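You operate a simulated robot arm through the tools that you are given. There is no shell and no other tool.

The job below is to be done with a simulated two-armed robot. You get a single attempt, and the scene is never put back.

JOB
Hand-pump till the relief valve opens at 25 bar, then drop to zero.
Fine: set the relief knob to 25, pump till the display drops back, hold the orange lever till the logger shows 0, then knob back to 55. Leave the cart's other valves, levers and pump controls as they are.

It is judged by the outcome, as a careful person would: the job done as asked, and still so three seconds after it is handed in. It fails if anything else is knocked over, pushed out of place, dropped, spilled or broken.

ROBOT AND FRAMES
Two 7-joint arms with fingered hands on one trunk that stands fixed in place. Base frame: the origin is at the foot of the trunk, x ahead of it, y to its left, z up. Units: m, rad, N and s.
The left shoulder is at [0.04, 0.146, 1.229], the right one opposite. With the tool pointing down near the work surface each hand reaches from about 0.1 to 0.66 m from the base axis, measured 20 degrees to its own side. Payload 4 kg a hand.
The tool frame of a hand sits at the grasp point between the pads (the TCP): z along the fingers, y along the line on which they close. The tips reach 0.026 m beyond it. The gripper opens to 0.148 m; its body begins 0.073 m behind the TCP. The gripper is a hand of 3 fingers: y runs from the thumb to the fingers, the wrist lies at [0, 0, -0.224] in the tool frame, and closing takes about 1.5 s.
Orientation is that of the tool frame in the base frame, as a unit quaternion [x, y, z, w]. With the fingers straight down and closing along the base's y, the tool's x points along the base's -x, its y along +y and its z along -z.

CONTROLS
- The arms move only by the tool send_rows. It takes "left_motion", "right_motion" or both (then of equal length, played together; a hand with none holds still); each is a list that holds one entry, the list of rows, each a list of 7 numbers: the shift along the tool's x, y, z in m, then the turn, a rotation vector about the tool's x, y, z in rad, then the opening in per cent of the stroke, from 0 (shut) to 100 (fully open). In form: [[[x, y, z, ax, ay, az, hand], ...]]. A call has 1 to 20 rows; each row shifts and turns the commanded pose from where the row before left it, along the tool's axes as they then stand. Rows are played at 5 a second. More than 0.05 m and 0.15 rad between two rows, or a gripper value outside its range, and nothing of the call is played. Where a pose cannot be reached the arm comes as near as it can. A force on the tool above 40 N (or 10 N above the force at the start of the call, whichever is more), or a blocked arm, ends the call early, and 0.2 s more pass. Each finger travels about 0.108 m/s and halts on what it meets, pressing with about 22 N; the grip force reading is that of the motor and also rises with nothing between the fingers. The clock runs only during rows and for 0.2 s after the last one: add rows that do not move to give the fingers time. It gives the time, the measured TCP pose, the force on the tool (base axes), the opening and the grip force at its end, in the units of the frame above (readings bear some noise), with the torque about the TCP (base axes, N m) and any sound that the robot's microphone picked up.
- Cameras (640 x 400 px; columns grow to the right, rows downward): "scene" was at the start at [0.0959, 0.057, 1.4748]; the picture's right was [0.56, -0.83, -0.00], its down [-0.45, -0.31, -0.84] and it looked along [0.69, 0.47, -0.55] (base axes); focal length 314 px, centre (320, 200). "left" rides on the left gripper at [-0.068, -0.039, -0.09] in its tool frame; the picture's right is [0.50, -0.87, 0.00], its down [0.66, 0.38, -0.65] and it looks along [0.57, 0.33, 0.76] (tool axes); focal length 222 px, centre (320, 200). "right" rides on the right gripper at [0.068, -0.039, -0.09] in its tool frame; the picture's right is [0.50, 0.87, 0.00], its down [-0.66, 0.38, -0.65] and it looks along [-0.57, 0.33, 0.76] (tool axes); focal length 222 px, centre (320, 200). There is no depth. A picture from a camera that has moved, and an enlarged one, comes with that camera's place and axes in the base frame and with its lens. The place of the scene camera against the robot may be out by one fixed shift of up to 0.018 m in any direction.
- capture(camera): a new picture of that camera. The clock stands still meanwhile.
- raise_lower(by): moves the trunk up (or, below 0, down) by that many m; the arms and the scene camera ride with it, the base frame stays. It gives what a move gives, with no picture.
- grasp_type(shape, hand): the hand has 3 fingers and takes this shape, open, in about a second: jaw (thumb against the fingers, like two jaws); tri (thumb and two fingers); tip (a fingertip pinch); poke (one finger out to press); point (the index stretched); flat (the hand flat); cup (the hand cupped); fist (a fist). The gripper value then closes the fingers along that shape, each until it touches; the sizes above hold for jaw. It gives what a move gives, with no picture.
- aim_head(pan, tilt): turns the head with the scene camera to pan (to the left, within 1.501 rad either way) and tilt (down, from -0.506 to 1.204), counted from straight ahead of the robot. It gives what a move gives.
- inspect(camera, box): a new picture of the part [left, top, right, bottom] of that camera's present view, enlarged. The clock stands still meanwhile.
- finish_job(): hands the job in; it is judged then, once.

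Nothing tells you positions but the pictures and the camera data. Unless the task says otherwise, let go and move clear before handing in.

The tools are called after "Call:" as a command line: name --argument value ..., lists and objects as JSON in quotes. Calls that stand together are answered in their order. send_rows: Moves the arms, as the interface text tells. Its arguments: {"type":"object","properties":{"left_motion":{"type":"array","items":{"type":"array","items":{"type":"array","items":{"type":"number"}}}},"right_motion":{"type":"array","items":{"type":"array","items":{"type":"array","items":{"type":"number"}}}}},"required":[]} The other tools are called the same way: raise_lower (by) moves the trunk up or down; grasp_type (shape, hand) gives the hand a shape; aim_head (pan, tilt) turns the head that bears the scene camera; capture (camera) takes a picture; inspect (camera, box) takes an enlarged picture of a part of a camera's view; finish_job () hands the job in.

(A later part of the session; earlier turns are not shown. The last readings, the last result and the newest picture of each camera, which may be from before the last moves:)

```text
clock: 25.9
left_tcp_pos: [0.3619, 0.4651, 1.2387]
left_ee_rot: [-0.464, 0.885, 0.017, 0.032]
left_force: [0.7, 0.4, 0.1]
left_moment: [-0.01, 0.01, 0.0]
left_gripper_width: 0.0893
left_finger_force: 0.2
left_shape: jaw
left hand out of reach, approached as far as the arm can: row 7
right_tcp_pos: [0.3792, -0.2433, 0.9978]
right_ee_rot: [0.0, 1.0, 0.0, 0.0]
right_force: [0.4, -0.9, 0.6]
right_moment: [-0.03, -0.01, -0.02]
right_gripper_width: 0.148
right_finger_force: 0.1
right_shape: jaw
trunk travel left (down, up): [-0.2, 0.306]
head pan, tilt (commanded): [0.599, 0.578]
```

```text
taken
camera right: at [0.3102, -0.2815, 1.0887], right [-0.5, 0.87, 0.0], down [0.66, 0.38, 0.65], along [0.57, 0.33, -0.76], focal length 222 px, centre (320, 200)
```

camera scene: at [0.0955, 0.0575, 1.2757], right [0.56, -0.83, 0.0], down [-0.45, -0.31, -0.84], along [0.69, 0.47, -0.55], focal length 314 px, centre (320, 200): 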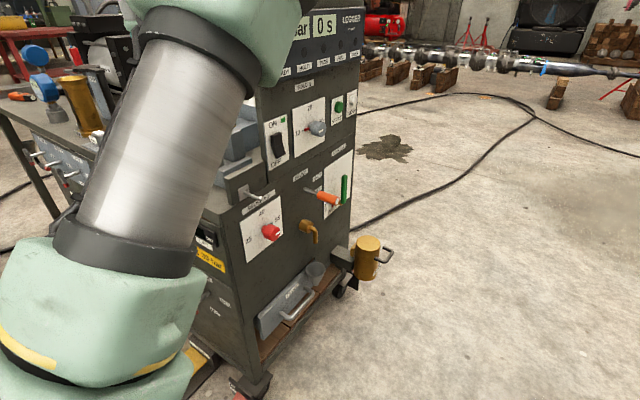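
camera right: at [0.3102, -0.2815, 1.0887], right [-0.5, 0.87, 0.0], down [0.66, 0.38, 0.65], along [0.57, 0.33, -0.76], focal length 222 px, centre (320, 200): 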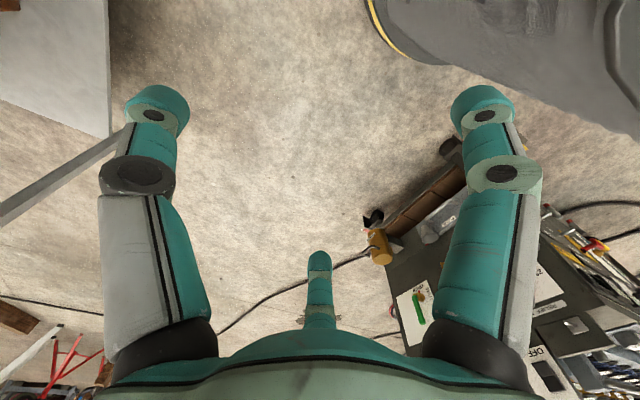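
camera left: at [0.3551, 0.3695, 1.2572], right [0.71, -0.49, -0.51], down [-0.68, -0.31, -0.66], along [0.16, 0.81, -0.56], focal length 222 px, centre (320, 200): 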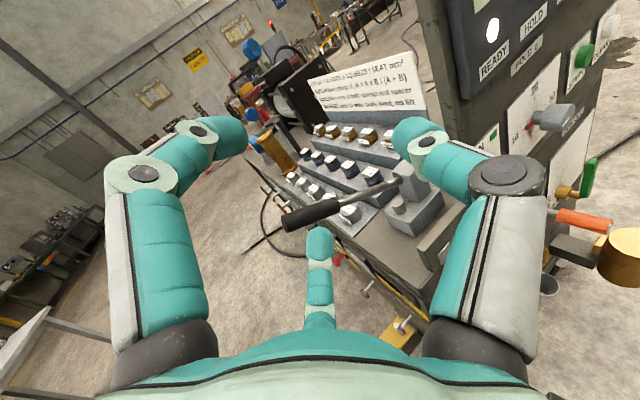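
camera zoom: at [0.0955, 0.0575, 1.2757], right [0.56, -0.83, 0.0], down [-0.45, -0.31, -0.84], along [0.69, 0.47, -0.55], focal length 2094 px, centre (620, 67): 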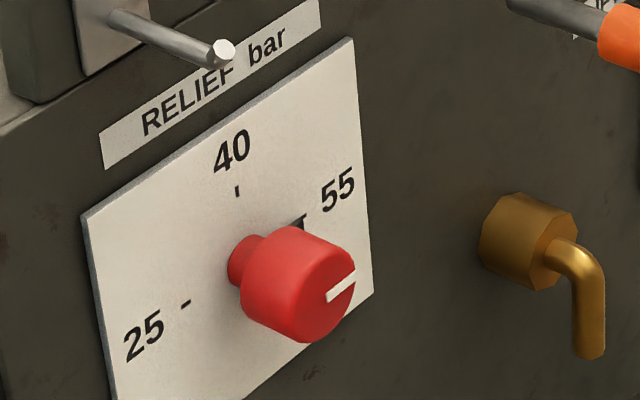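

Zoomed in, the ticks are clear: 25 points left, 40 up and 55 right, so it is a half turn counter-clockwise from 55 to 25. The knob axis projection also shows that the panel really faces −y, with its plane at about y = 0.54, so the hand should point along +y. I'll pull the left hand away from the cart and undo its yaw.

Call:
send_rows --left_motion '[[[0.034, -0.0235, 0, 0, 0, 0, 60], [0.034, -0.0235, 0, 0, 0, 0, 60], [0.034, -0.0235, 0, 0, 0, 0, 60], [0.034, -0.0235, 0, 0, 0, 0, 60], [0, 0, 0, 0, 0, 0.1373, 60], [0, 0, 0, 0, 0, 0.1373, 60], [0, 0, 0, 0, 0, 0.1373, 60], [0, 0, 0, 0, 0, 0.1373, 60], [0, 0, 0, 0, 0, 0.1373, 60], [0, 0, 0, 0, 0, 0.1373, 60], [0, 0, 0, 0, 0, 0.1373, 60]]]' --right_motion '[[[0, -0.02, -0.02, 0, 0, 0, 100], [0, -0.02, -0.02, 0, 0, 0, 100], [0, -0.02, -0.02, 0, 0, 0, 100], [0, -0.02, -0.02, 0, 0, 0, 100], [0, -0.02, -0.02, 0, 0, 0, 100], [0, 0, 0, 0, 0, 0, 100], [0, 0, 0, 0, 0, 0, 100], [0, 0, 0, 0, 0, 0, 100], [0, 0, 0, 0, 0, 0, 100], [0, 0, 0, 0, 0, 0, 100], [0, 0, 0, 0, 0, 0, 100]]]'

Call:
capture --camera "scene"

```text
clock: 28.3
left_tcp_pos: [0.3491, 0.3485, 1.2127]
left_ee_rot: [-0.024, 1.0, 0.008, 0.017]
left_force: [0.1, 0.2, -0.5]
left_moment: [0.03, 0.03, -0.03]
left_gripper_width: 0.089
left_finger_force: 0.0
left_shape: jaw
left hand out of reach, approached as far as the arm can: row 3, 4
right_tcp_pos: [0.3785, -0.3423, 1.0995]
right_ee_rot: [0.0, 1.0, 0.0, 0.0]
right_force: [-0.5, 0.6, 0.1]
right_moment: [-0.02, 0.0, 0.01]
right_gripper_width: 0.1479
right_finger_force: 0.0
right_shape: jaw
trunk travel left (down, up): [-0.2, 0.306]
head pan, tilt (commanded): [0.599, 0.578]
```

```text
taken
camera scene: at [0.0958, 0.0568, 1.2757], right [0.56, -0.83, 0.0], down [-0.45, -0.31, -0.84], along [0.69, 0.47, -0.55], focal length 314 px, centre (320, 200)
```

scene: 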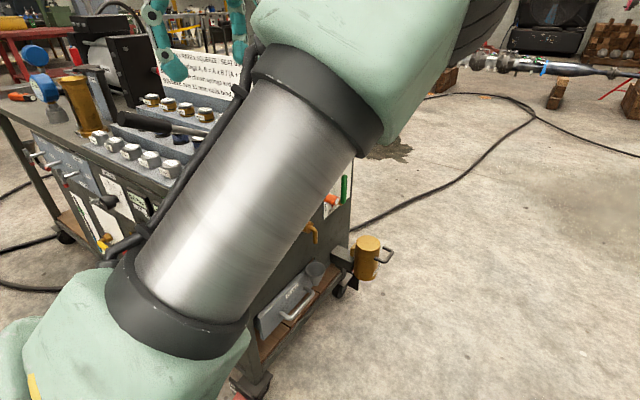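

Call:
send_rows --left_motion '[[[-0.025, -0.018, 0.02, 0, 0, 0, 60], [-0.025, -0.018, 0.02, 0, 0, 0, 60], [-0.025, -0.018, 0.02, 0, 0, 0, 60], [-0.02, -0.015, 0.03, 0, 0, 0, 60], [-0.02, -0.01, 0.035, 0, 0, 0, 60], [-0.01, -0.01, 0.04, 0, 0, 0, 60]]]'

Call:
capture --camera "scene"

```text
clock: 29.7
left_tcp_pos: [0.3695, 0.3376, 1.1675]
left_ee_rot: [-0.007, 0.999, 0.025, 0.02]
left_force: [0.2, -0.8, -0.1]
left_moment: [0.01, 0.01, 0.0]
left_gripper_width: 0.0888
left_finger_force: 0.0
left_shape: jaw
left hand out of reach, approached as far as the arm can: row 1, 2, 3, 4, 5, 6
right_tcp_pos: [0.3785, -0.3435, 1.0991]
right_ee_rot: [0.0, 1.0, 0.0, -0.001]
right_force: [-0.3, 1.0, 0.3]
right_moment: [-0.02, 0.02, 0.02]
right_gripper_width: 0.1479
right_finger_force: 0.1
right_shape: jaw
trunk travel left (down, up): [-0.2, 0.306]
head pan, tilt (commanded): [0.599, 0.578]
```

```text
taken
camera scene: at [0.0967, 0.0566, 1.2756], right [0.56, -0.83, 0.0], down [-0.45, -0.31, -0.84], along [0.69, 0.47, -0.55], focal length 314 px, centre (320, 200)
```

scene: 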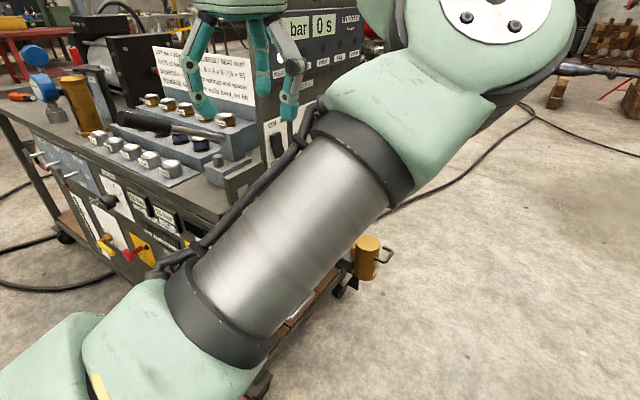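

The left arm can't go there either; its reachable postures don't suit this panel. The right arm reaching across, as a person would, is the natural choice. I'll stow the left hand to the left, near the pump side, and bring the right hand in.

Call:
send_rows --left_motion '[[[0.03, 0.025, -0.02, 0, 0, 0, 60], [0.03, 0.025, -0.02, 0, 0, 0, 60], [0.03, 0.025, -0.02, 0, 0, 0, 60], [0.03, 0.025, -0.02, 0, 0, 0, 60], [0.025, 0.033, 0, 0, 0, 0, 60], [0.025, 0.033, 0, 0, 0, 0, 60], [0.025, 0.033, 0, 0, 0, 0, 60], [0.025, 0.033, 0, 0, 0, 0, 60], [0.025, 0.033, 0, 0, 0, 0, 60], [0.025, 0.033, 0, 0, 0, 0, 60]]]' --right_motion '[[[0, 0.03, 0.01, 0, 0, 0, 100], [0, 0.03, 0.01, 0, 0, 0, 100], [0, 0.03, 0.01, 0, 0, 0, 100], [0, 0.03, 0.01, 0, 0, 0, 100], [0, 0.03, 0.01, 0, 0, 0, 100], [0, 0.03, 0.01, 0, 0, 0, 100], [0, 0.03, 0.01, 0, 0, 0, 100], [0, 0.03, 0.01, 0, 0, 0, 100], [0, 0.03, 0.01, 0, 0, 0, 100], [0, 0.03, 0.01, 0, 0, 0, 100]]]'

Call:
capture --camera "scene"

```text
clock: 31.9
left_tcp_pos: [0.0931, 0.6265, 1.2512]
left_ee_rot: [-0.003, 0.999, 0.027, 0.021]
left_force: [0.1, 0.3, 0.5]
left_moment: [-0.06, 0.01, -0.03]
left_gripper_width: 0.0891
left_finger_force: 0.1
left_shape: jaw
right_tcp_pos: [0.3759, -0.0413, 0.9998]
right_ee_rot: [0.0, 1.0, -0.001, 0.001]
right_force: [0.0, 0.1, 0.0]
right_moment: [0.0, 0.0, -0.02]
right_gripper_width: 0.1477
right_finger_force: 0.1
right_shape: jaw
trunk travel left (down, up): [-0.2, 0.306]
head pan, tilt (commanded): [0.599, 0.578]
```

```text
taken
camera scene: at [0.0945, 0.0596, 1.2757], right [0.56, -0.83, 0.0], down [-0.45, -0.31, -0.84], along [0.69, 0.47, -0.55], focal length 314 px, centre (320, 200)
```

scene: 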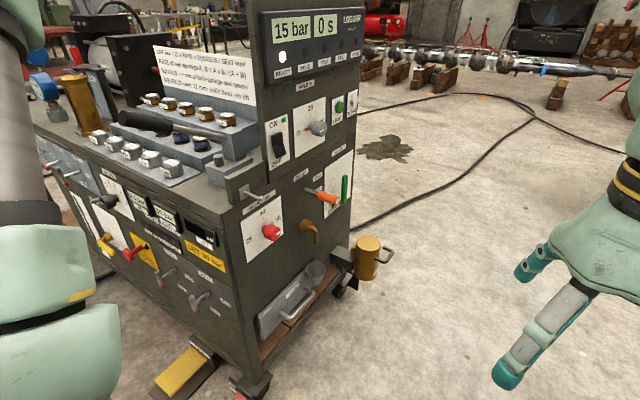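

The view is clear now, and I also see a yellow foot pedal that I must avoid. I'll start turning the right hand to point along +y, in small steps.

Call:
send_rows --right_motion '[[[0, 0.01, 0, -0.1428, 0, 0, 100], [0, 0.01, 0, -0.1428, 0, 0, 100], [0, 0.01, 0, -0.1428, 0, 0, 100], [0, 0.01, 0, -0.1428, 0, 0, 100], [0, 0.01, 0, -0.1428, 0, 0, 100]]]'

Call:
inspect --camera "scene" --box '[220, 80, 370, 200]'

Call:
inspect --camera "scene" --box '[100, 100, 280, 220]'

```text
clock: 33.1
left_tcp_pos: [0.0952, 0.623, 1.2528]
left_ee_rot: [-0.003, 0.999, 0.029, 0.02]
left_force: [-0.3, -1.1, 0.3]
left_moment: [0.01, -0.01, -0.01]
left_gripper_width: 0.089
left_finger_force: 0.1
left_shape: jaw
right_tcp_pos: [0.3773, 0.0031, 1.0131]
right_ee_rot: [0.0, 0.936, 0.351, 0.0]
right_force: [-0.6, -0.4, 0.7]
right_moment: [0.01, -0.02, -0.01]
right_gripper_width: 0.1479
right_finger_force: 0.1
right_shape: jaw
trunk travel left (down, up): [-0.2, 0.306]
head pan, tilt (commanded): [0.599, 0.578]
```

```text
3.33 times, centred on (295, 140) of scene
camera zoom: at [0.096, 0.0564, 1.2757], right [0.56, -0.83, 0.0], down [-0.45, -0.31, -0.84], along [0.69, 0.47, -0.55], focal length 1047 px, centre (403, 400)
```

zoom: 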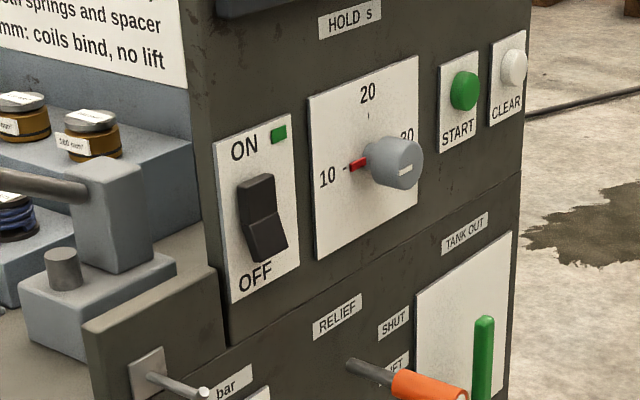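

```text
3.33 times, centred on (190, 160) of scene
camera zoom: at [0.096, 0.0564, 1.2757], right [0.56, -0.83, 0.0], down [-0.45, -0.31, -0.84], along [0.69, 0.47, -0.55], focal length 1047 px, centre (753, 333)
```

zoom: 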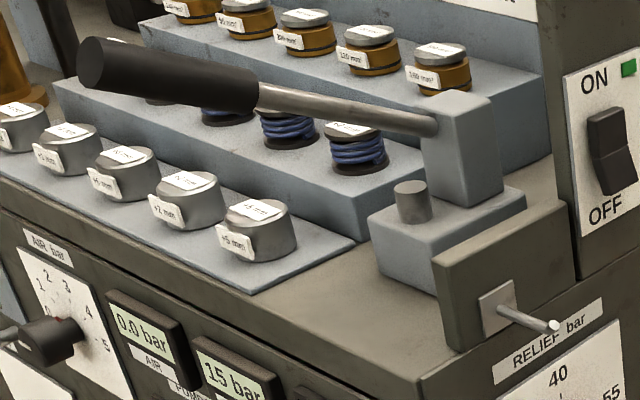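

Rotation goes well with the right arm. I'll finish turning it to horizontal.

Call:
send_rows --right_motion '[[[0, 0, 0, -0.1428, 0, 0, 100], [0, 0, 0, -0.1428, 0, 0, 100], [0, 0, 0, -0.1428, 0, 0, 100], [0, 0, 0, -0.1428, 0, 0, 90], [0, 0, 0, -0.1428, 0, 0, 80], [0, 0, 0, -0.1428, 0, 0, 70]]]'

Call:
capture --camera "scene"

Call:
capture --camera "right"

```text
clock: 34.5
left_tcp_pos: [0.0948, 0.6234, 1.2538]
left_ee_rot: [-0.004, 0.999, 0.029, 0.02]
left_force: [-0.3, 0.6, -0.3]
left_moment: [-0.03, -0.02, 0.03]
left_gripper_width: 0.0892
left_finger_force: 0.0
left_shape: jaw
right_tcp_pos: [0.3784, 0.0026, 1.0121]
right_ee_rot: [0.0, 0.706, 0.708, 0.0]
right_force: [-0.5, 0.7, 0.4]
right_moment: [0.0, 0.0, 0.01]
right_gripper_width: 0.1041
right_finger_force: 0.1
right_shape: jaw
trunk travel left (down, up): [-0.2, 0.306]
head pan, tilt (commanded): [0.599, 0.578]
```

```text
taken
camera scene: at [0.0957, 0.0568, 1.2757], right [0.56, -0.83, 0.0], down [-0.45, -0.31, -0.84], along [0.69, 0.47, -0.55], focal length 314 px, centre (320, 200)
```

scene: 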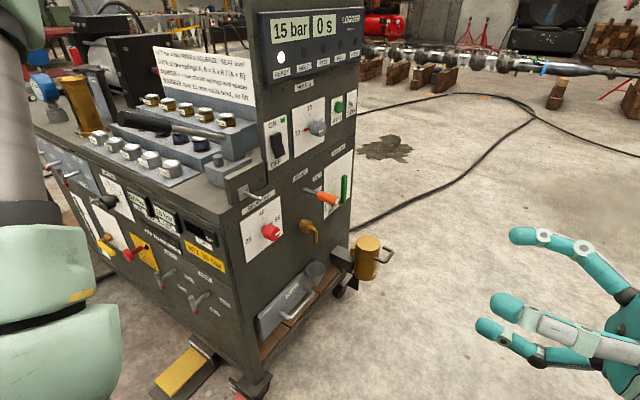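

```text
taken
camera right: at [0.3095, -0.0867, 0.9738], right [-0.5, 0.0, 0.87], down [0.66, -0.65, 0.38], along [0.57, 0.76, 0.33], focal length 222 px, centre (320, 200)
```

right: 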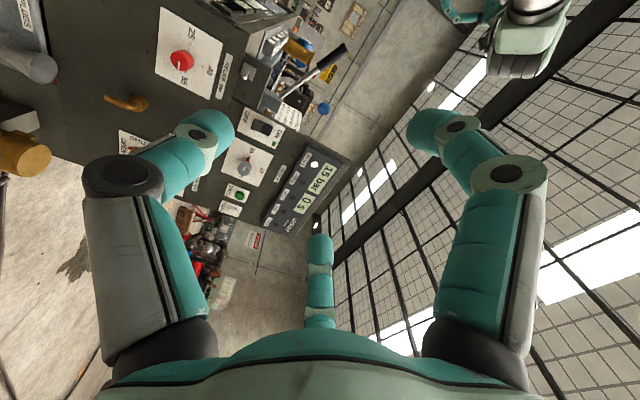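

Excellent: the right hand points straight at the panel, and its camera sees the knob, switch and logger. I'll zoom in to measure accurately.

Call:
inspect --camera "right" --box '[90, 0, 290, 160]'

Call:
inspect --camera "right" --box '[240, 20, 380, 240]'

Call:
inspect --camera "scene" --box '[250, 160, 360, 250]'

```text
2.50 times, centred on (190, 80) of right
camera zoom: at [0.3095, -0.0867, 0.9738], right [-0.5, 0.0, 0.87], down [0.66, -0.65, 0.38], along [0.57, 0.76, 0.33], focal length 555 px, centre (645, 500)
```

zoom: 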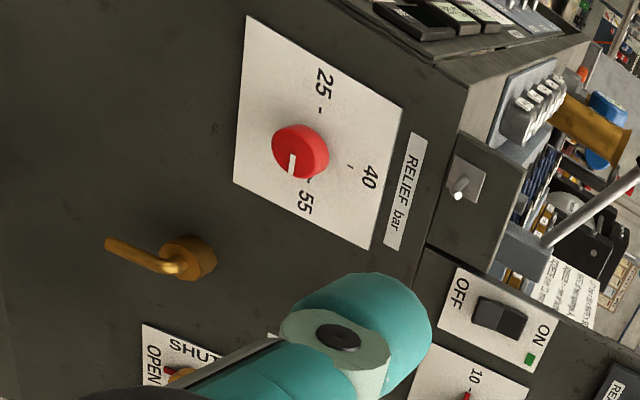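

```text
1.82 times, centred on (310, 130) of right
camera zoom: at [0.3095, -0.0867, 0.9738], right [-0.5, 0.0, 0.87], down [0.66, -0.65, 0.38], along [0.57, 0.76, 0.33], focal length 404 px, centre (338, 327)
```

zoom: 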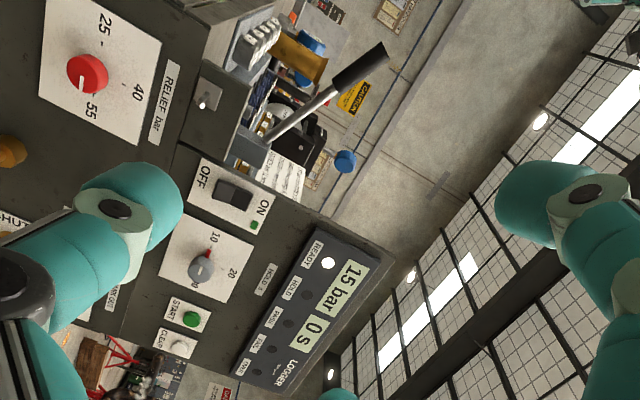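

```text
4.44 times, centred on (305, 205) of scene
camera zoom: at [0.0957, 0.0568, 1.2757], right [0.56, -0.83, 0.0], down [-0.45, -0.31, -0.84], along [0.69, 0.47, -0.55], focal length 1396 px, centre (387, 178)
```

zoom: 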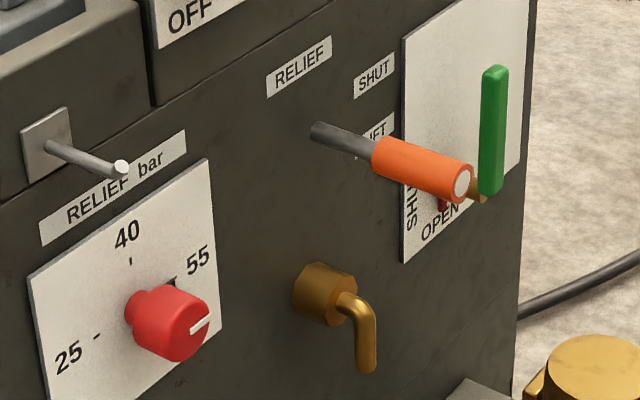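

From the right camera, the plate's corners fit a plane of constant y exactly, so the panel normal is exactly −y. The knob sits at the plate's centre, near x = 0.55, z = 0.75. I'll lower the trunk a little for reach and bring the right hand closer for a parallax measurement.

Call:
raise_lower --by -0.15

Call:
send_rows --right_motion '[[[-0.022, -0.012, 0.026, 0, 0, 0, 60], [-0.022, -0.012, 0.026, 0, 0, 0, 60], [-0.022, -0.012, 0.026, 0, 0, 0, 60], [-0.022, -0.012, 0.026, 0, 0, 0, 60], [-0.022, -0.012, 0.026, 0, 0, 0, 60]]]'

Call:
capture --camera "scene"

Call:
capture --camera "right"

```text
clock: 36.3
left_tcp_pos: [0.0942, 0.6236, 1.102]
left_ee_rot: [-0.003, 0.999, 0.029, 0.021]
left_force: [-0.2, -0.9, -0.1]
left_moment: [0.03, -0.01, -0.07]
left_gripper_width: 0.0892
left_finger_force: 0.1
left_shape: jaw
right_tcp_pos: [0.3778, 0.0031, 0.8606]
right_ee_rot: [0.0, 0.707, 0.707, 0.0]
right_force: [-0.6, -0.7, 0.3]
right_moment: [0.03, 0.05, -0.01]
right_gripper_width: 0.1038
right_finger_force: 0.0
right_shape: jaw
trunk travel left (down, up): [-0.05, 0.456]
head pan, tilt (commanded): [0.599, 0.578]
```

```text
clock: 37.5
left_tcp_pos: [0.0957, 0.626, 1.1004]
left_ee_rot: [-0.004, 0.999, 0.029, 0.021]
left_force: [-0.7, 0.3, -0.7]
left_moment: [0.0, -0.02, -0.01]
left_gripper_width: 0.0893
left_finger_force: 0.0
left_shape: jaw
right_tcp_pos: [0.4891, 0.137, 0.8019]
right_ee_rot: [0.002, 0.707, 0.707, -0.001]
right_force: [0.6, 0.2, -0.3]
right_moment: [0.01, -0.01, -0.04]
right_gripper_width: 0.0895
right_finger_force: 0.1
right_shape: jaw
trunk travel left (down, up): [-0.05, 0.456]
head pan, tilt (commanded): [0.599, 0.578]
```

```text
taken
camera scene: at [0.096, 0.0575, 1.1242], right [0.56, -0.83, 0.0], down [-0.45, -0.31, -0.84], along [0.69, 0.47, -0.55], focal length 314 px, centre (320, 200)
```

scene: 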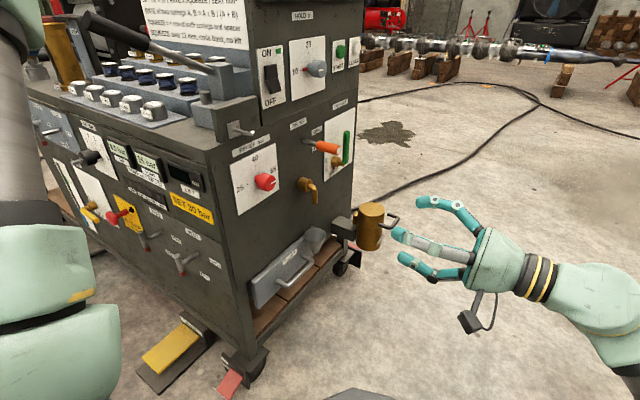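

```text
taken
camera right: at [0.4201, 0.046, 0.763], right [-0.5, 0.0, 0.87], down [0.66, -0.65, 0.38], along [0.57, 0.76, 0.33], focal length 222 px, centre (320, 200)
```

right: 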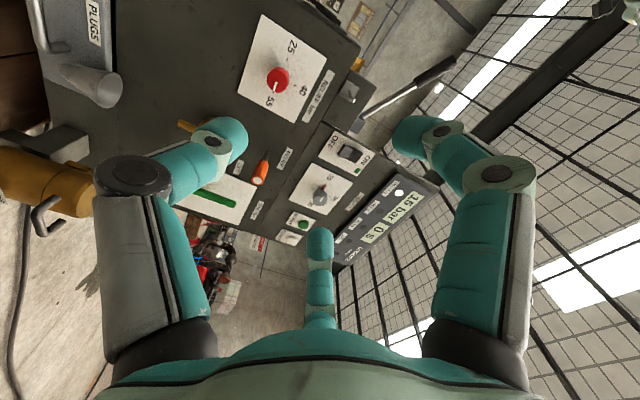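

Call:
inspect --camera "right" --box '[220, 5, 360, 130]'

Call:
inspect --camera "right" --box '[170, 110, 310, 230]'

Call:
inspect --camera "right" --box '[320, 40, 480, 160]'

```text
3.20 times, centred on (290, 68) of right
camera zoom: at [0.4201, 0.046, 0.763], right [-0.5, 0.0, 0.87], down [0.66, -0.65, 0.38], along [0.57, 0.76, 0.33], focal length 711 px, centre (416, 624)
```

zoom: 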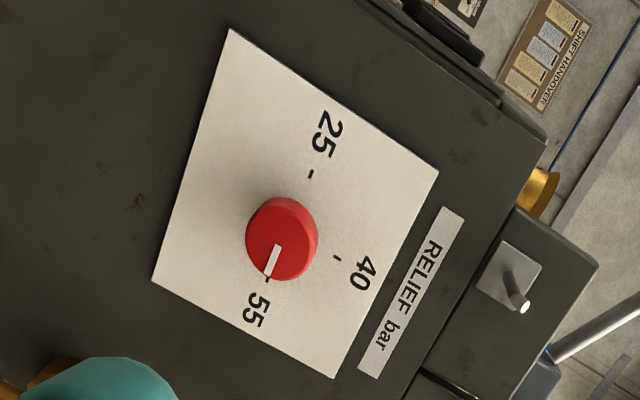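

```text
3.33 times, centred on (240, 170) of right
camera zoom: at [0.4201, 0.046, 0.763], right [-0.5, 0.0, 0.87], down [0.66, -0.65, 0.38], along [0.57, 0.76, 0.33], focal length 740 px, centre (587, 300)
```

zoom: 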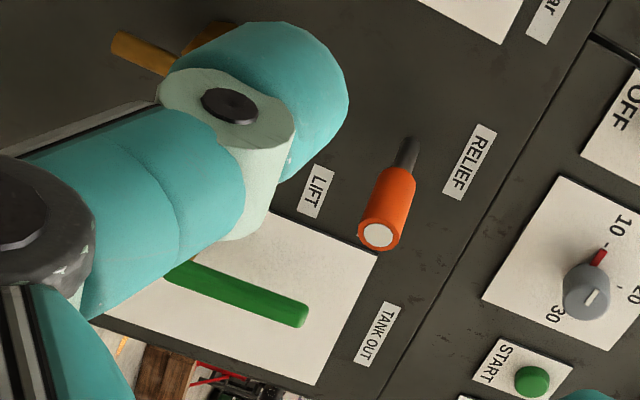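

```text
3.33 times, centred on (400, 100) of right
camera zoom: at [0.4201, 0.046, 0.763], right [-0.5, 0.0, 0.87], down [0.66, -0.65, 0.38], along [0.57, 0.76, 0.33], focal length 740 px, centre (53, 533)
```

zoom: 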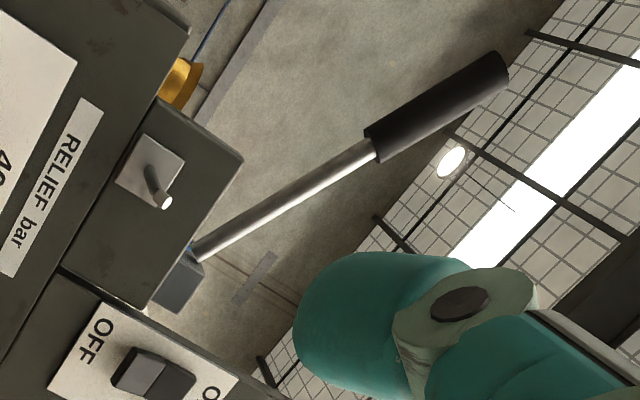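

Triangulation gives the knob axis at x ≈ 0.553, z ≈ 0.747, its face at y ≈ 0.505 and the plate at y ≈ 0.545, with a diameter of about 0.04. The orange lever sticks straight out at (0.725, 0.545→0.427, 0.79) with SHUT above and LIFT below, and the pump lever slopes up to its grip end at (0.35, 0.65, 1.07). Next I'll bring the right hand in line with the knob and pre-roll it.

Call:
send_rows --right_motion '[[[-0.0091, -0.0079, 0.036, 0, 0, 0, 70], [-0.0091, -0.0079, 0.036, 0, 0, 0, 70], [-0.0091, -0.0079, 0.036, 0, 0, 0, 70], [-0.0091, -0.0079, 0.036, 0, 0, 0, 70], [-0.0091, -0.0079, 0.036, 0, 0, 0, 70], [-0.0091, -0.0079, 0.036, 0, 0, 0, 70], [-0.009, -0.0076, 0.03, 0, 0, 0, 70]]]'

Call:
capture --camera "right"

Call:
capture --camera "scene"

```text
clock: 39.1
left_tcp_pos: [0.095, 0.6242, 1.101]
left_ee_rot: [-0.003, 0.999, 0.029, 0.021]
left_force: [-0.4, -0.3, 0.7]
left_moment: [0.01, -0.01, 0.02]
left_gripper_width: 0.0892
left_finger_force: 0.1
left_shape: jaw
right_tcp_pos: [0.5478, 0.3708, 0.749]
right_ee_rot: [-0.001, 0.707, 0.707, 0.0]
right_force: [-0.8, -0.4, -0.2]
right_moment: [-0.01, -0.02, -0.01]
right_gripper_width: 0.1033
right_finger_force: 0.0
right_shape: jaw
right hand out of reach, approached as far as the arm can: row 7
trunk travel left (down, up): [-0.05, 0.456]
head pan, tilt (commanded): [0.599, 0.578]
```

```text
taken
camera right: at [0.479, 0.2803, 0.7102], right [-0.5, 0.0, 0.87], down [0.65, -0.65, 0.38], along [0.57, 0.76, 0.33], focal length 222 px, centre (320, 200)
```

right: 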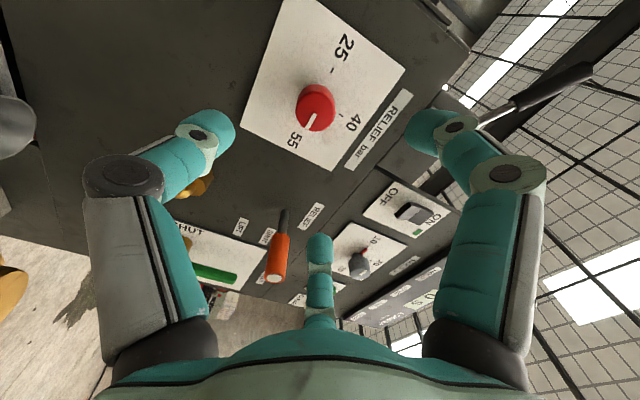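

```text
taken
camera scene: at [0.0957, 0.0569, 1.1242], right [0.56, -0.83, 0.0], down [-0.45, -0.31, -0.84], along [0.69, 0.47, -0.55], focal length 314 px, centre (320, 200)
```

scene: 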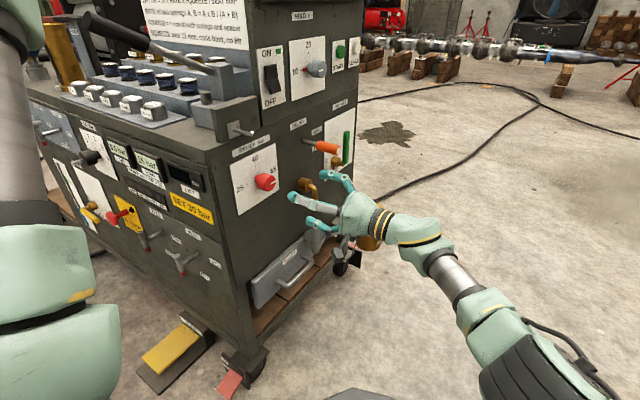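

The right arm runs out of reach about 0.13 m short of the knob (maximum wrist distance about 0.60 m). The left arm has the distance, and from its starting posture the forearm points along +y, so flexing the wrist should work if done high and extended. I'll retract the right hand, raise the trunk, and try that in free space.

Call:
send_rows --right_motion '[[[0.0106, 0, -0.0443, 0, 0, 0, 70], [0.0106, 0, -0.0443, 0, 0, 0, 70], [0.0106, 0, -0.0443, 0, 0, 0, 70], [0.0106, 0, -0.0443, 0, 0, 0, 70], [0.0106, 0, -0.0443, 0, 0, 0, 70], [0.0106, 0, -0.0443, 0, 0, 0, 70], [0.0106, 0, -0.0443, 0, 0, 0, 70], [0.0106, 0, -0.0443, 0, 0, 0, 70], [0.0106, 0, -0.0443, 0, 0, 0, 70], [0.0106, 0, -0.0443, 0, 0, 0, 70], [0.0106, 0, -0.0443, 0, 0, 0, 70], [0.0106, 0, -0.0443, 0, 0, 0, 70]]]'

Call:
raise_lower --by 0.35

Call:
capture --camera "scene"

Call:
capture --camera "right"

```text
clock: 41.7
left_tcp_pos: [0.0955, 0.6237, 1.1014]
left_ee_rot: [-0.003, 0.999, 0.029, 0.022]
left_force: [-0.4, 0.2, 0.8]
left_moment: [0.02, -0.05, 0.04]
left_gripper_width: 0.0891
left_finger_force: 0.1
left_shape: jaw
right_tcp_pos: [0.4219, -0.1641, 0.7467]
right_ee_rot: [-0.001, 0.707, 0.707, -0.001]
right_force: [0.3, -0.3, -0.4]
right_moment: [-0.01, -0.01, -0.01]
right_gripper_width: 0.1032
right_finger_force: 0.1
right_shape: jaw
trunk travel left (down, up): [-0.05, 0.456]
head pan, tilt (commanded): [0.599, 0.578]
```

```text
clock: 45.1
left_tcp_pos: [0.0958, 0.6242, 1.4519]
left_ee_rot: [-0.004, 0.999, 0.029, 0.021]
left_force: [-0.6, -0.2, -0.2]
left_moment: [0.01, -0.03, 0.0]
left_gripper_width: 0.089
left_finger_force: 0.0
left_shape: jaw
right_tcp_pos: [0.4242, -0.1631, 1.0973]
right_ee_rot: [0.0, 0.707, 0.707, 0.0]
right_force: [-0.4, 0.3, -0.4]
right_moment: [0.01, -0.02, -0.03]
right_gripper_width: 0.1032
right_finger_force: 0.0
right_shape: jaw
trunk travel left (down, up): [-0.4, 0.106]
head pan, tilt (commanded): [0.599, 0.578]
```

```text
taken
camera scene: at [0.0958, 0.0569, 1.4748], right [0.56, -0.83, 0.0], down [-0.45, -0.31, -0.84], along [0.69, 0.47, -0.55], focal length 314 px, centre (320, 200)
```

scene: 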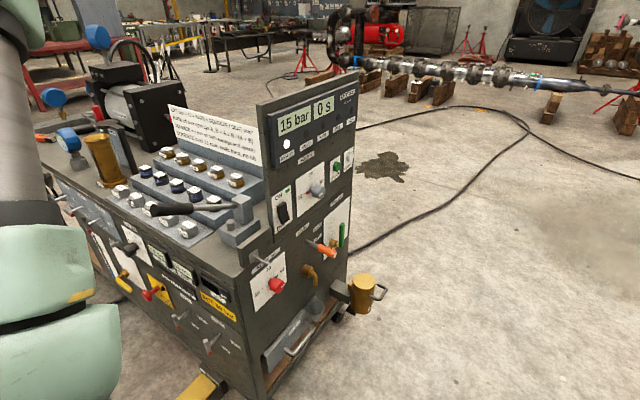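

```text
taken
camera right: at [0.3541, -0.2538, 1.0583], right [-0.5, 0.0, 0.87], down [0.66, -0.65, 0.38], along [0.57, 0.76, 0.33], focal length 222 px, centre (320, 200)
```

right: 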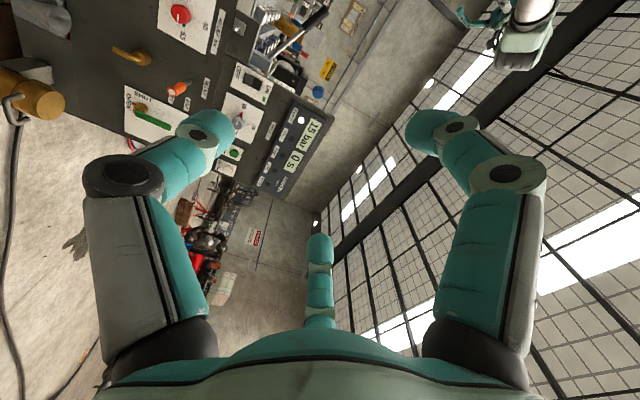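

Call:
send_rows --left_motion '[[[-0.031, -0.037, 0.01, 0, 0, 0, 60], [-0.031, -0.037, 0.01, 0, 0, 0, 60], [-0.031, -0.037, 0.01, 0, 0, 0, 60], [-0.031, -0.037, 0.01, 0, 0, 0, 60], [-0.031, -0.037, 0.01, 0, 0, 0, 60], [-0.028, -0.008, 0.028, 0, 0, 0, 60], [-0.028, -0.008, 0.028, 0, 0, 0, 60], [-0.028, -0.008, 0.028, 0, 0, 0, 60], [-0.028, -0.008, 0.028, 0, 0, 0, 60], [-0.028, -0.008, 0.028, 0, 0, 0, 60]]]'

Call:
capture --camera "scene"

```text
clock: 47.3
left_tcp_pos: [0.399, 0.4136, 1.2601]
left_ee_rot: [-0.003, 0.999, 0.028, 0.021]
left_force: [0.2, 0.2, 0.8]
left_moment: [-0.02, 0.02, 0.0]
left_gripper_width: 0.0891
left_finger_force: 0.1
left_shape: jaw
right_tcp_pos: [0.4235, -0.1635, 1.0967]
right_ee_rot: [0.0, 0.707, 0.707, -0.001]
right_force: [-0.3, 0.5, 0.3]
right_moment: [0.0, 0.01, 0.03]
right_gripper_width: 0.1033
right_finger_force: 0.1
right_shape: jaw
trunk travel left (down, up): [-0.4, 0.106]
head pan, tilt (commanded): [0.599, 0.578]
```

```text
taken
camera scene: at [0.0973, 0.0569, 1.4746], right [0.56, -0.83, 0.0], down [-0.45, -0.31, -0.84], along [0.69, 0.47, -0.55], focal length 314 px, centre (320, 200)
```

scene: 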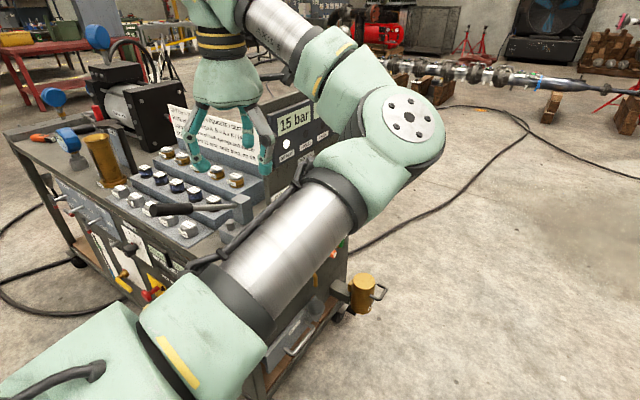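

The posture is as at the start. I'll now flex the left wrist toward +y in small steps.

Call:
send_rows --left_motion '[[[-0.009, -0.0045, 0, -0.1428, 0, 0, 60], [-0.009, -0.0044, -0.0006, -0.1428, 0, 0, 60], [-0.009, -0.0043, -0.0013, -0.1428, 0, 0, 60], [-0.009, -0.0041, -0.0019, -0.1428, 0, 0, 60]]]'

Call:
capture --camera "scene"

```text
clock: 48.3
left_tcp_pos: [0.4376, 0.3942, 1.2611]
left_ee_rot: [-0.01, 0.95, 0.311, 0.02]
left_force: [-1.6, 0.4, -0.1]
left_moment: [0.03, -0.03, -0.01]
left_gripper_width: 0.0891
left_finger_force: 0.0
left_shape: jaw
right_tcp_pos: [0.4238, -0.1633, 1.0971]
right_ee_rot: [0.001, 0.707, 0.707, -0.001]
right_force: [0.2, -0.4, 0.3]
right_moment: [-0.01, -0.03, 0.04]
right_gripper_width: 0.1032
right_finger_force: 0.1
right_shape: jaw
trunk travel left (down, up): [-0.4, 0.106]
head pan, tilt (commanded): [0.599, 0.578]
```

```text
taken
camera scene: at [0.0967, 0.0563, 1.4747], right [0.56, -0.83, 0.0], down [-0.45, -0.31, -0.84], along [0.69, 0.47, -0.55], focal length 314 px, centre (320, 200)
```

scene: 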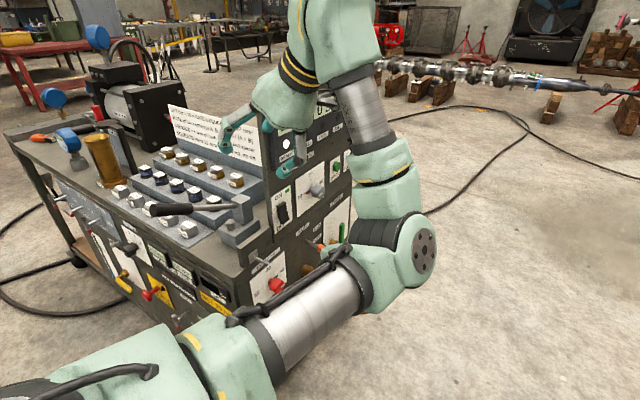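

Call:
send_rows --left_motion '[[[-0.009, -0.0038, -0.0025, -0.1428, 0, 0, 60], [-0.009, -0.0034, -0.003, -0.1428, 0, 0, 60], [-0.009, -0.003, -0.0034, -0.1428, 0, 0, 60]]]'

Call:
capture --camera "scene"

```text
clock: 49.1
left_tcp_pos: [0.4634, 0.3814, 1.2633]
left_ee_rot: [-0.013, 0.863, 0.505, 0.017]
left_force: [-0.7, 0.3, 0.4]
left_moment: [-0.01, 0.01, 0.01]
left_gripper_width: 0.089
left_finger_force: 0.0
left_shape: jaw
right_tcp_pos: [0.4226, -0.1643, 1.0958]
right_ee_rot: [0.0, 0.707, 0.707, 0.0]
right_force: [-1.2, -1.0, 0.2]
right_moment: [-0.01, -0.01, 0.0]
right_gripper_width: 0.1032
right_finger_force: 0.0
right_shape: jaw
trunk travel left (down, up): [-0.4, 0.106]
head pan, tilt (commanded): [0.599, 0.578]
```

```text
taken
camera scene: at [0.096, 0.0573, 1.4747], right [0.56, -0.83, 0.0], down [-0.45, -0.31, -0.84], along [0.69, 0.47, -0.55], focal length 314 px, centre (320, 200)
```

scene: 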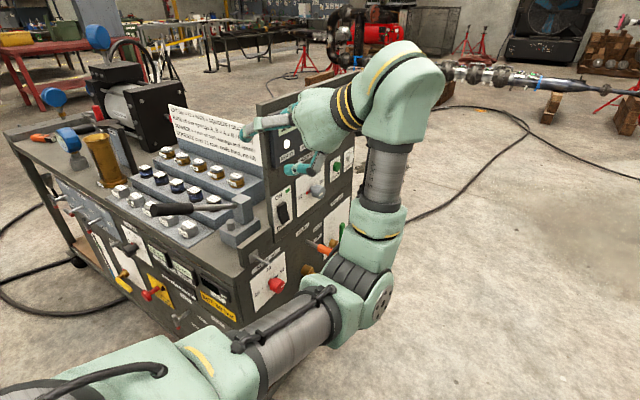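

Call:
send_rows --left_motion '[[[-0.009, -0.0025, -0.0038, -0.1428, 0, 0, 60], [-0.009, -0.002, -0.0041, -0.1428, 0, 0, 60], [-0.006, -0.001, -0.004, -0.1428, 0, 0, 60], [-0.006, 0, -0.004, -0.1428, 0, 0, 60]]]'

Call:
capture --camera "scene"

Call:
capture --camera "left"

```text
clock: 50.1
left_tcp_pos: [0.4931, 0.3664, 1.2634]
left_ee_rot: [-0.017, 0.685, 0.728, 0.012]
left_force: [-0.5, 0.8, -0.1]
left_moment: [-0.04, -0.01, -0.03]
left_gripper_width: 0.0892
left_finger_force: 0.1
left_shape: jaw
right_tcp_pos: [0.4238, -0.1617, 1.0962]
right_ee_rot: [0.001, 0.707, 0.707, -0.001]
right_force: [0.5, -0.1, 0.0]
right_moment: [-0.02, 0.02, 0.03]
right_gripper_width: 0.1033
right_finger_force: 0.0
right_shape: jaw
trunk travel left (down, up): [-0.4, 0.106]
head pan, tilt (commanded): [0.599, 0.578]
```

```text
taken
camera scene: at [0.0963, 0.0577, 1.4747], right [0.56, -0.83, 0.0], down [-0.45, -0.31, -0.84], along [0.69, 0.47, -0.55], focal length 314 px, centre (320, 200)
```

scene: 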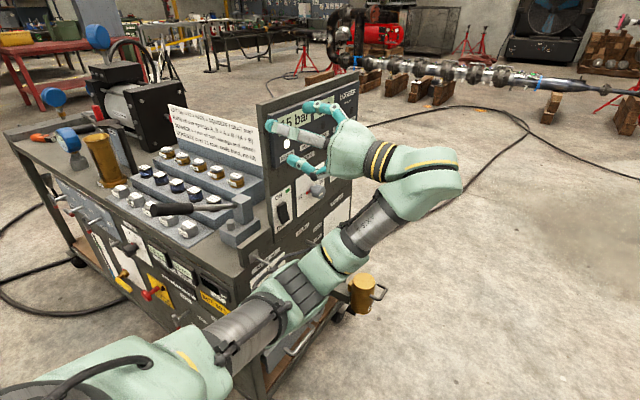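

```text
taken
camera left: at [0.5627, 0.2781, 1.2205], right [-0.46, 0.05, -0.88], down [-0.67, -0.68, 0.31], along [-0.59, 0.73, 0.35], focal length 222 px, centre (320, 200)
```

left: 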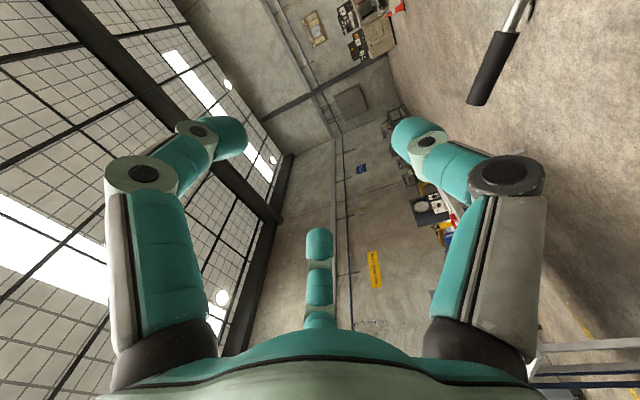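

The left hand now points along +y with no reach trouble, at (0.493, 0.366, 1.263). I'll lower the trunk straight down in front of the panel; the tips stay about 0.1 m clear of its fittings.

Call:
raise_lower --by -0.3

Call:
capture --camera "scene"

Call:
capture --camera "left"

Call:
capture --camera "right"

```text
clock: 53.1
left_tcp_pos: [0.493, 0.3641, 0.9625]
left_ee_rot: [-0.017, 0.687, 0.726, 0.012]
left_force: [-1.0, 0.8, 0.9]
left_moment: [0.01, -0.01, -0.02]
left_gripper_width: 0.0891
left_finger_force: 0.0
left_shape: jaw
right_tcp_pos: [0.4234, -0.1629, 0.7971]
right_ee_rot: [-0.001, 0.707, 0.707, 0.001]
right_force: [0.0, -0.1, -0.3]
right_moment: [-0.01, 0.03, -0.03]
right_gripper_width: 0.1033
right_finger_force: 0.1
right_shape: jaw
trunk travel left (down, up): [-0.1, 0.406]
head pan, tilt (commanded): [0.599, 0.578]
```

```text
taken
camera scene: at [0.0957, 0.0569, 1.1746], right [0.56, -0.83, 0.0], down [-0.45, -0.31, -0.84], along [0.69, 0.47, -0.55], focal length 314 px, centre (320, 200)
```

scene: 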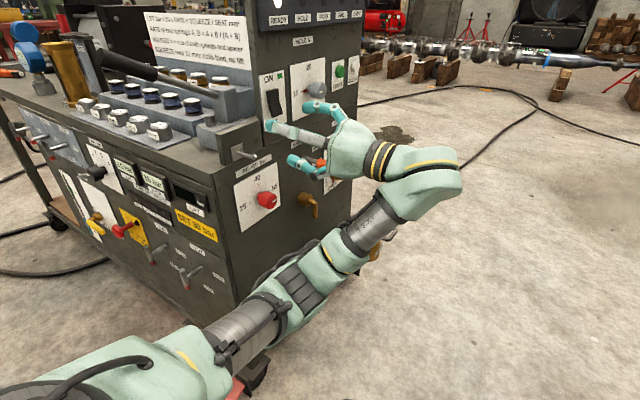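

```text
taken
camera left: at [0.5621, 0.2775, 0.921], right [-0.46, 0.05, -0.88], down [-0.67, -0.68, 0.31], along [-0.59, 0.73, 0.35], focal length 222 px, centre (320, 200)
```

left: 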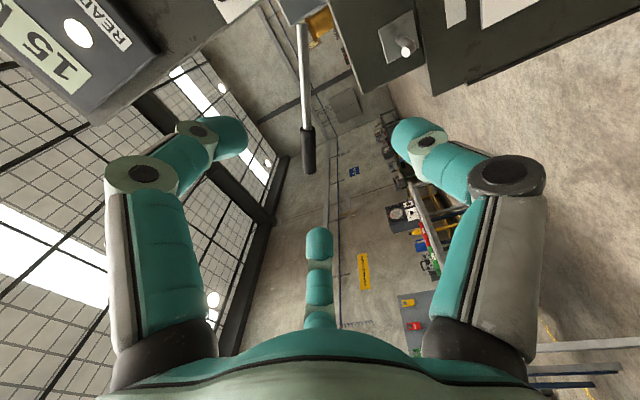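

```text
taken
camera right: at [0.3541, -0.2539, 0.7581], right [-0.5, 0.0, 0.87], down [0.66, -0.65, 0.38], along [0.57, 0.76, 0.33], focal length 222 px, centre (320, 200)
```

right: 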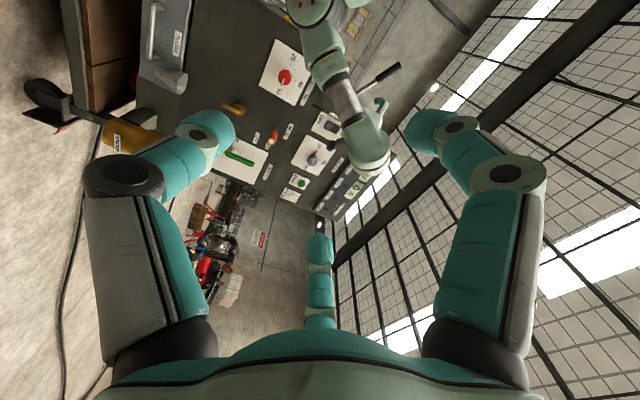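

Call:
raise_lower --by -0.1

Call:
send_rows --left_motion '[[[-0.012, -0.02, 0.001, 0.012, 0, 0, 60], [-0.012, -0.024, 0.001, 0.012, 0, 0, 60], [-0.012, -0.024, 0.001, 0.012, 0, 0, 60], [-0.012, -0.024, 0.001, 0.012, 0, 0, 60], [-0.012, -0.024, 0.001, 0.012, 0, 0, 60]]]'

Call:
capture --camera "left"

Call:
capture --camera "scene"

```text
clock: 54.4
left_tcp_pos: [0.4921, 0.3646, 0.865]
left_ee_rot: [-0.017, 0.687, 0.726, 0.012]
left_force: [0.2, -0.3, -0.6]
left_moment: [0.01, 0.07, 0.0]
left_gripper_width: 0.0891
left_finger_force: 0.0
left_shape: jaw
right_tcp_pos: [0.4225, -0.1632, 0.6984]
right_ee_rot: [0.0, 0.707, 0.707, 0.0]
right_force: [0.1, 0.3, 0.0]
right_moment: [0.0, 0.0, 0.02]
right_gripper_width: 0.1035
right_finger_force: 0.1
right_shape: jaw
trunk travel left (down, up): [0.0, 0.506]
head pan, tilt (commanded): [0.599, 0.578]
```

```text
clock: 55.6
left_tcp_pos: [0.5579, 0.3739, 0.7518]
left_ee_rot: [-0.017, 0.709, 0.705, 0.013]
left_force: [-1.2, 0.8, 0.5]
left_moment: [0.0, 0.01, -0.02]
left_gripper_width: 0.0891
left_finger_force: 0.0
left_shape: jaw
right_tcp_pos: [0.4236, -0.1632, 0.6979]
right_ee_rot: [0.0, 0.707, 0.707, 0.0]
right_force: [-0.4, 0.0, 0.1]
right_moment: [0.01, -0.02, 0.0]
right_gripper_width: 0.1033
right_finger_force: 0.1
right_shape: jaw
trunk travel left (down, up): [0.0, 0.506]
head pan, tilt (commanded): [0.599, 0.578]
```

```text
taken
camera left: at [0.6274, 0.2836, 0.715], right [-0.46, -0.01, -0.89], down [-0.67, -0.66, 0.35], along [-0.58, 0.75, 0.3], focal length 222 px, centre (320, 200)
```

left: 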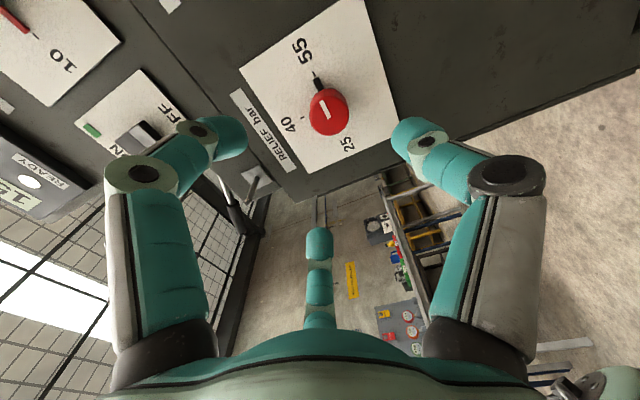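

```text
taken
camera scene: at [0.0959, 0.0569, 1.0761], right [0.56, -0.83, 0.0], down [-0.45, -0.31, -0.84], along [0.69, 0.47, -0.55], focal length 314 px, centre (320, 200)
```

scene: 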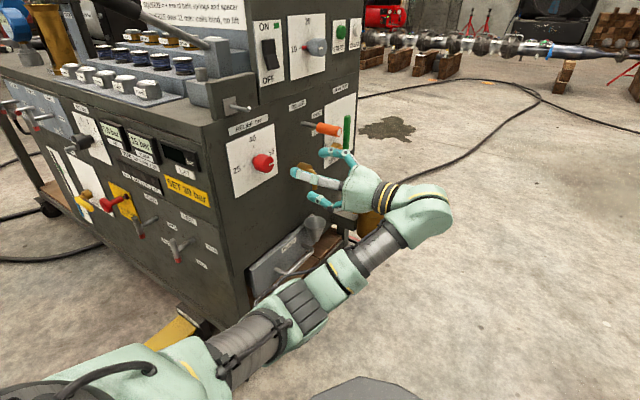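

Call:
inspect --camera "left" --box '[230, 20, 420, 180]'

Call:
inspect --camera "scene" --box '[210, 100, 380, 220]'

```text
2.50 times, centred on (325, 100) of left
camera zoom: at [0.6274, 0.2836, 0.715], right [-0.46, -0.01, -0.89], down [-0.67, -0.66, 0.35], along [-0.58, 0.75, 0.3], focal length 555 px, centre (308, 450)
```

zoom: 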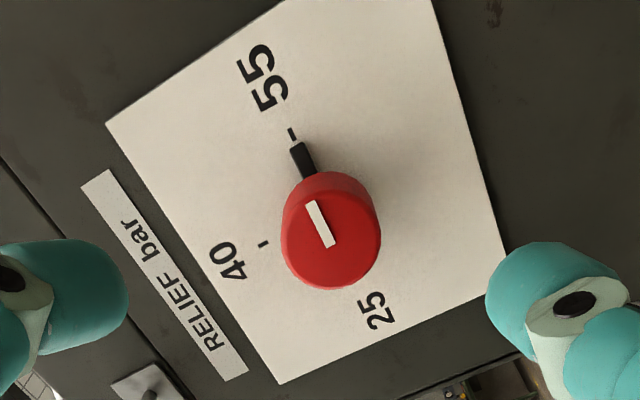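

```text
3.33 times, centred on (295, 160) of scene
camera zoom: at [0.0959, 0.0569, 1.0761], right [0.56, -0.83, 0.0], down [-0.45, -0.31, -0.84], along [0.69, 0.47, -0.55], focal length 1047 px, centre (403, 333)
```

zoom: 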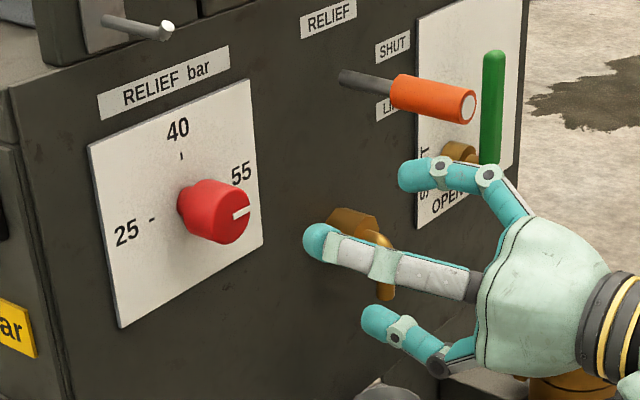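

The knob axis is measured at about (0.551, 0.746). I'll centre the hand on it and pre-roll clockwise, away from the turning direction, in free space to see how much range the wrist has.

Call:
send_rows --left_motion '[[[0.0037, -0.003, 0, 0, 0, 0, 60], [0.0037, -0.003, 0, 0, 0, 0, 60], [0, 0, 0, 0, 0, 0.14, 60], [0, 0, 0, 0, 0, 0.14, 60], [0, 0, 0, 0, 0, 0.14, 60], [0, 0, 0, 0, 0, 0.14, 60], [0, 0, 0, 0, 0, 0.14, 60]]]'

```text
clock: 57.2
left_tcp_pos: [0.5495, 0.3726, 0.745]
left_ee_rot: [0.228, 0.67, 0.668, -0.23]
left_force: [-0.4, 0.3, 0.0]
left_moment: [-0.01, -0.02, 0.01]
left_gripper_width: 0.0891
left_finger_force: 0.1
left_shape: jaw
right_tcp_pos: [0.422, -0.1628, 0.6982]
right_ee_rot: [0.0, 0.707, 0.707, 0.0]
right_force: [-0.8, 0.5, 0.3]
right_moment: [-0.04, -0.01, -0.02]
right_gripper_width: 0.1029
right_finger_force: 0.1
right_shape: jaw
trunk travel left (down, up): [0.0, 0.506]
head pan, tilt (commanded): [0.599, 0.578]
```

Call:
send_rows --left_motion '[[[0, 0, 0, 0, 0, 0.14, 60], [0, 0, 0, 0, 0, 0.14, 60], [0, 0, 0, 0, 0, 0.14, 60], [0, 0, 0, 0, 0, 0.14, 60], [0, 0, 0, 0, 0, 0.14, 60], [0, 0, 0, 0, 0, 0.14, 60]]]'

Call:
capture --camera "left"

Call:
capture --camera "scene"

```text
clock: 58.6
left_tcp_pos: [0.5498, 0.3743, 0.7455]
left_ee_rot: [0.482, 0.519, 0.515, -0.483]
left_force: [0.0, -0.3, 0.2]
left_moment: [0.0, -0.03, 0.01]
left_gripper_width: 0.0888
left_finger_force: 0.1
left_shape: jaw
right_tcp_pos: [0.4235, -0.1636, 0.698]
right_ee_rot: [0.0, 0.706, 0.708, 0.0]
right_force: [0.1, 0.8, 0.3]
right_moment: [-0.01, 0.07, -0.01]
right_gripper_width: 0.1034
right_finger_force: 0.1
right_shape: jaw
trunk travel left (down, up): [0.0, 0.506]
head pan, tilt (commanded): [0.599, 0.578]
```

```text
taken
camera left: at [0.5164, 0.2828, 0.6741], right [-0.9, 0.0, 0.44], down [0.34, -0.65, 0.68], along [0.28, 0.76, 0.59], focal length 222 px, centre (320, 200)
```

left: 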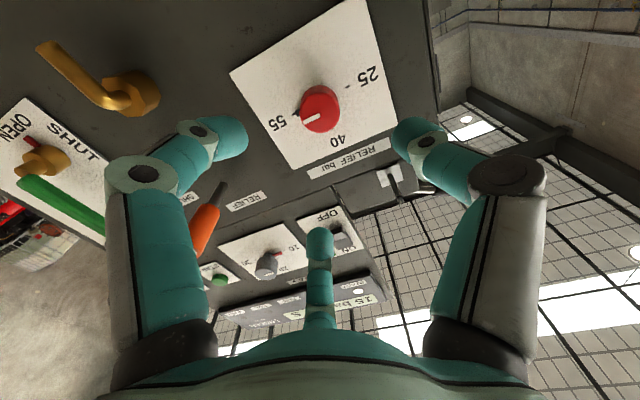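

```text
taken
camera scene: at [0.0958, 0.0568, 1.0761], right [0.56, -0.83, 0.0], down [-0.45, -0.31, -0.84], along [0.69, 0.47, -0.55], focal length 314 px, centre (320, 200)
```

scene: 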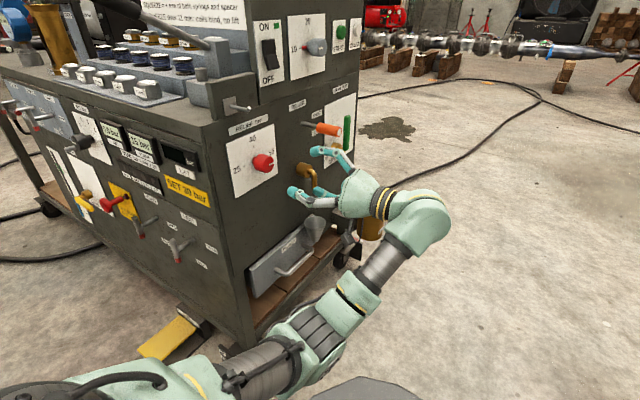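

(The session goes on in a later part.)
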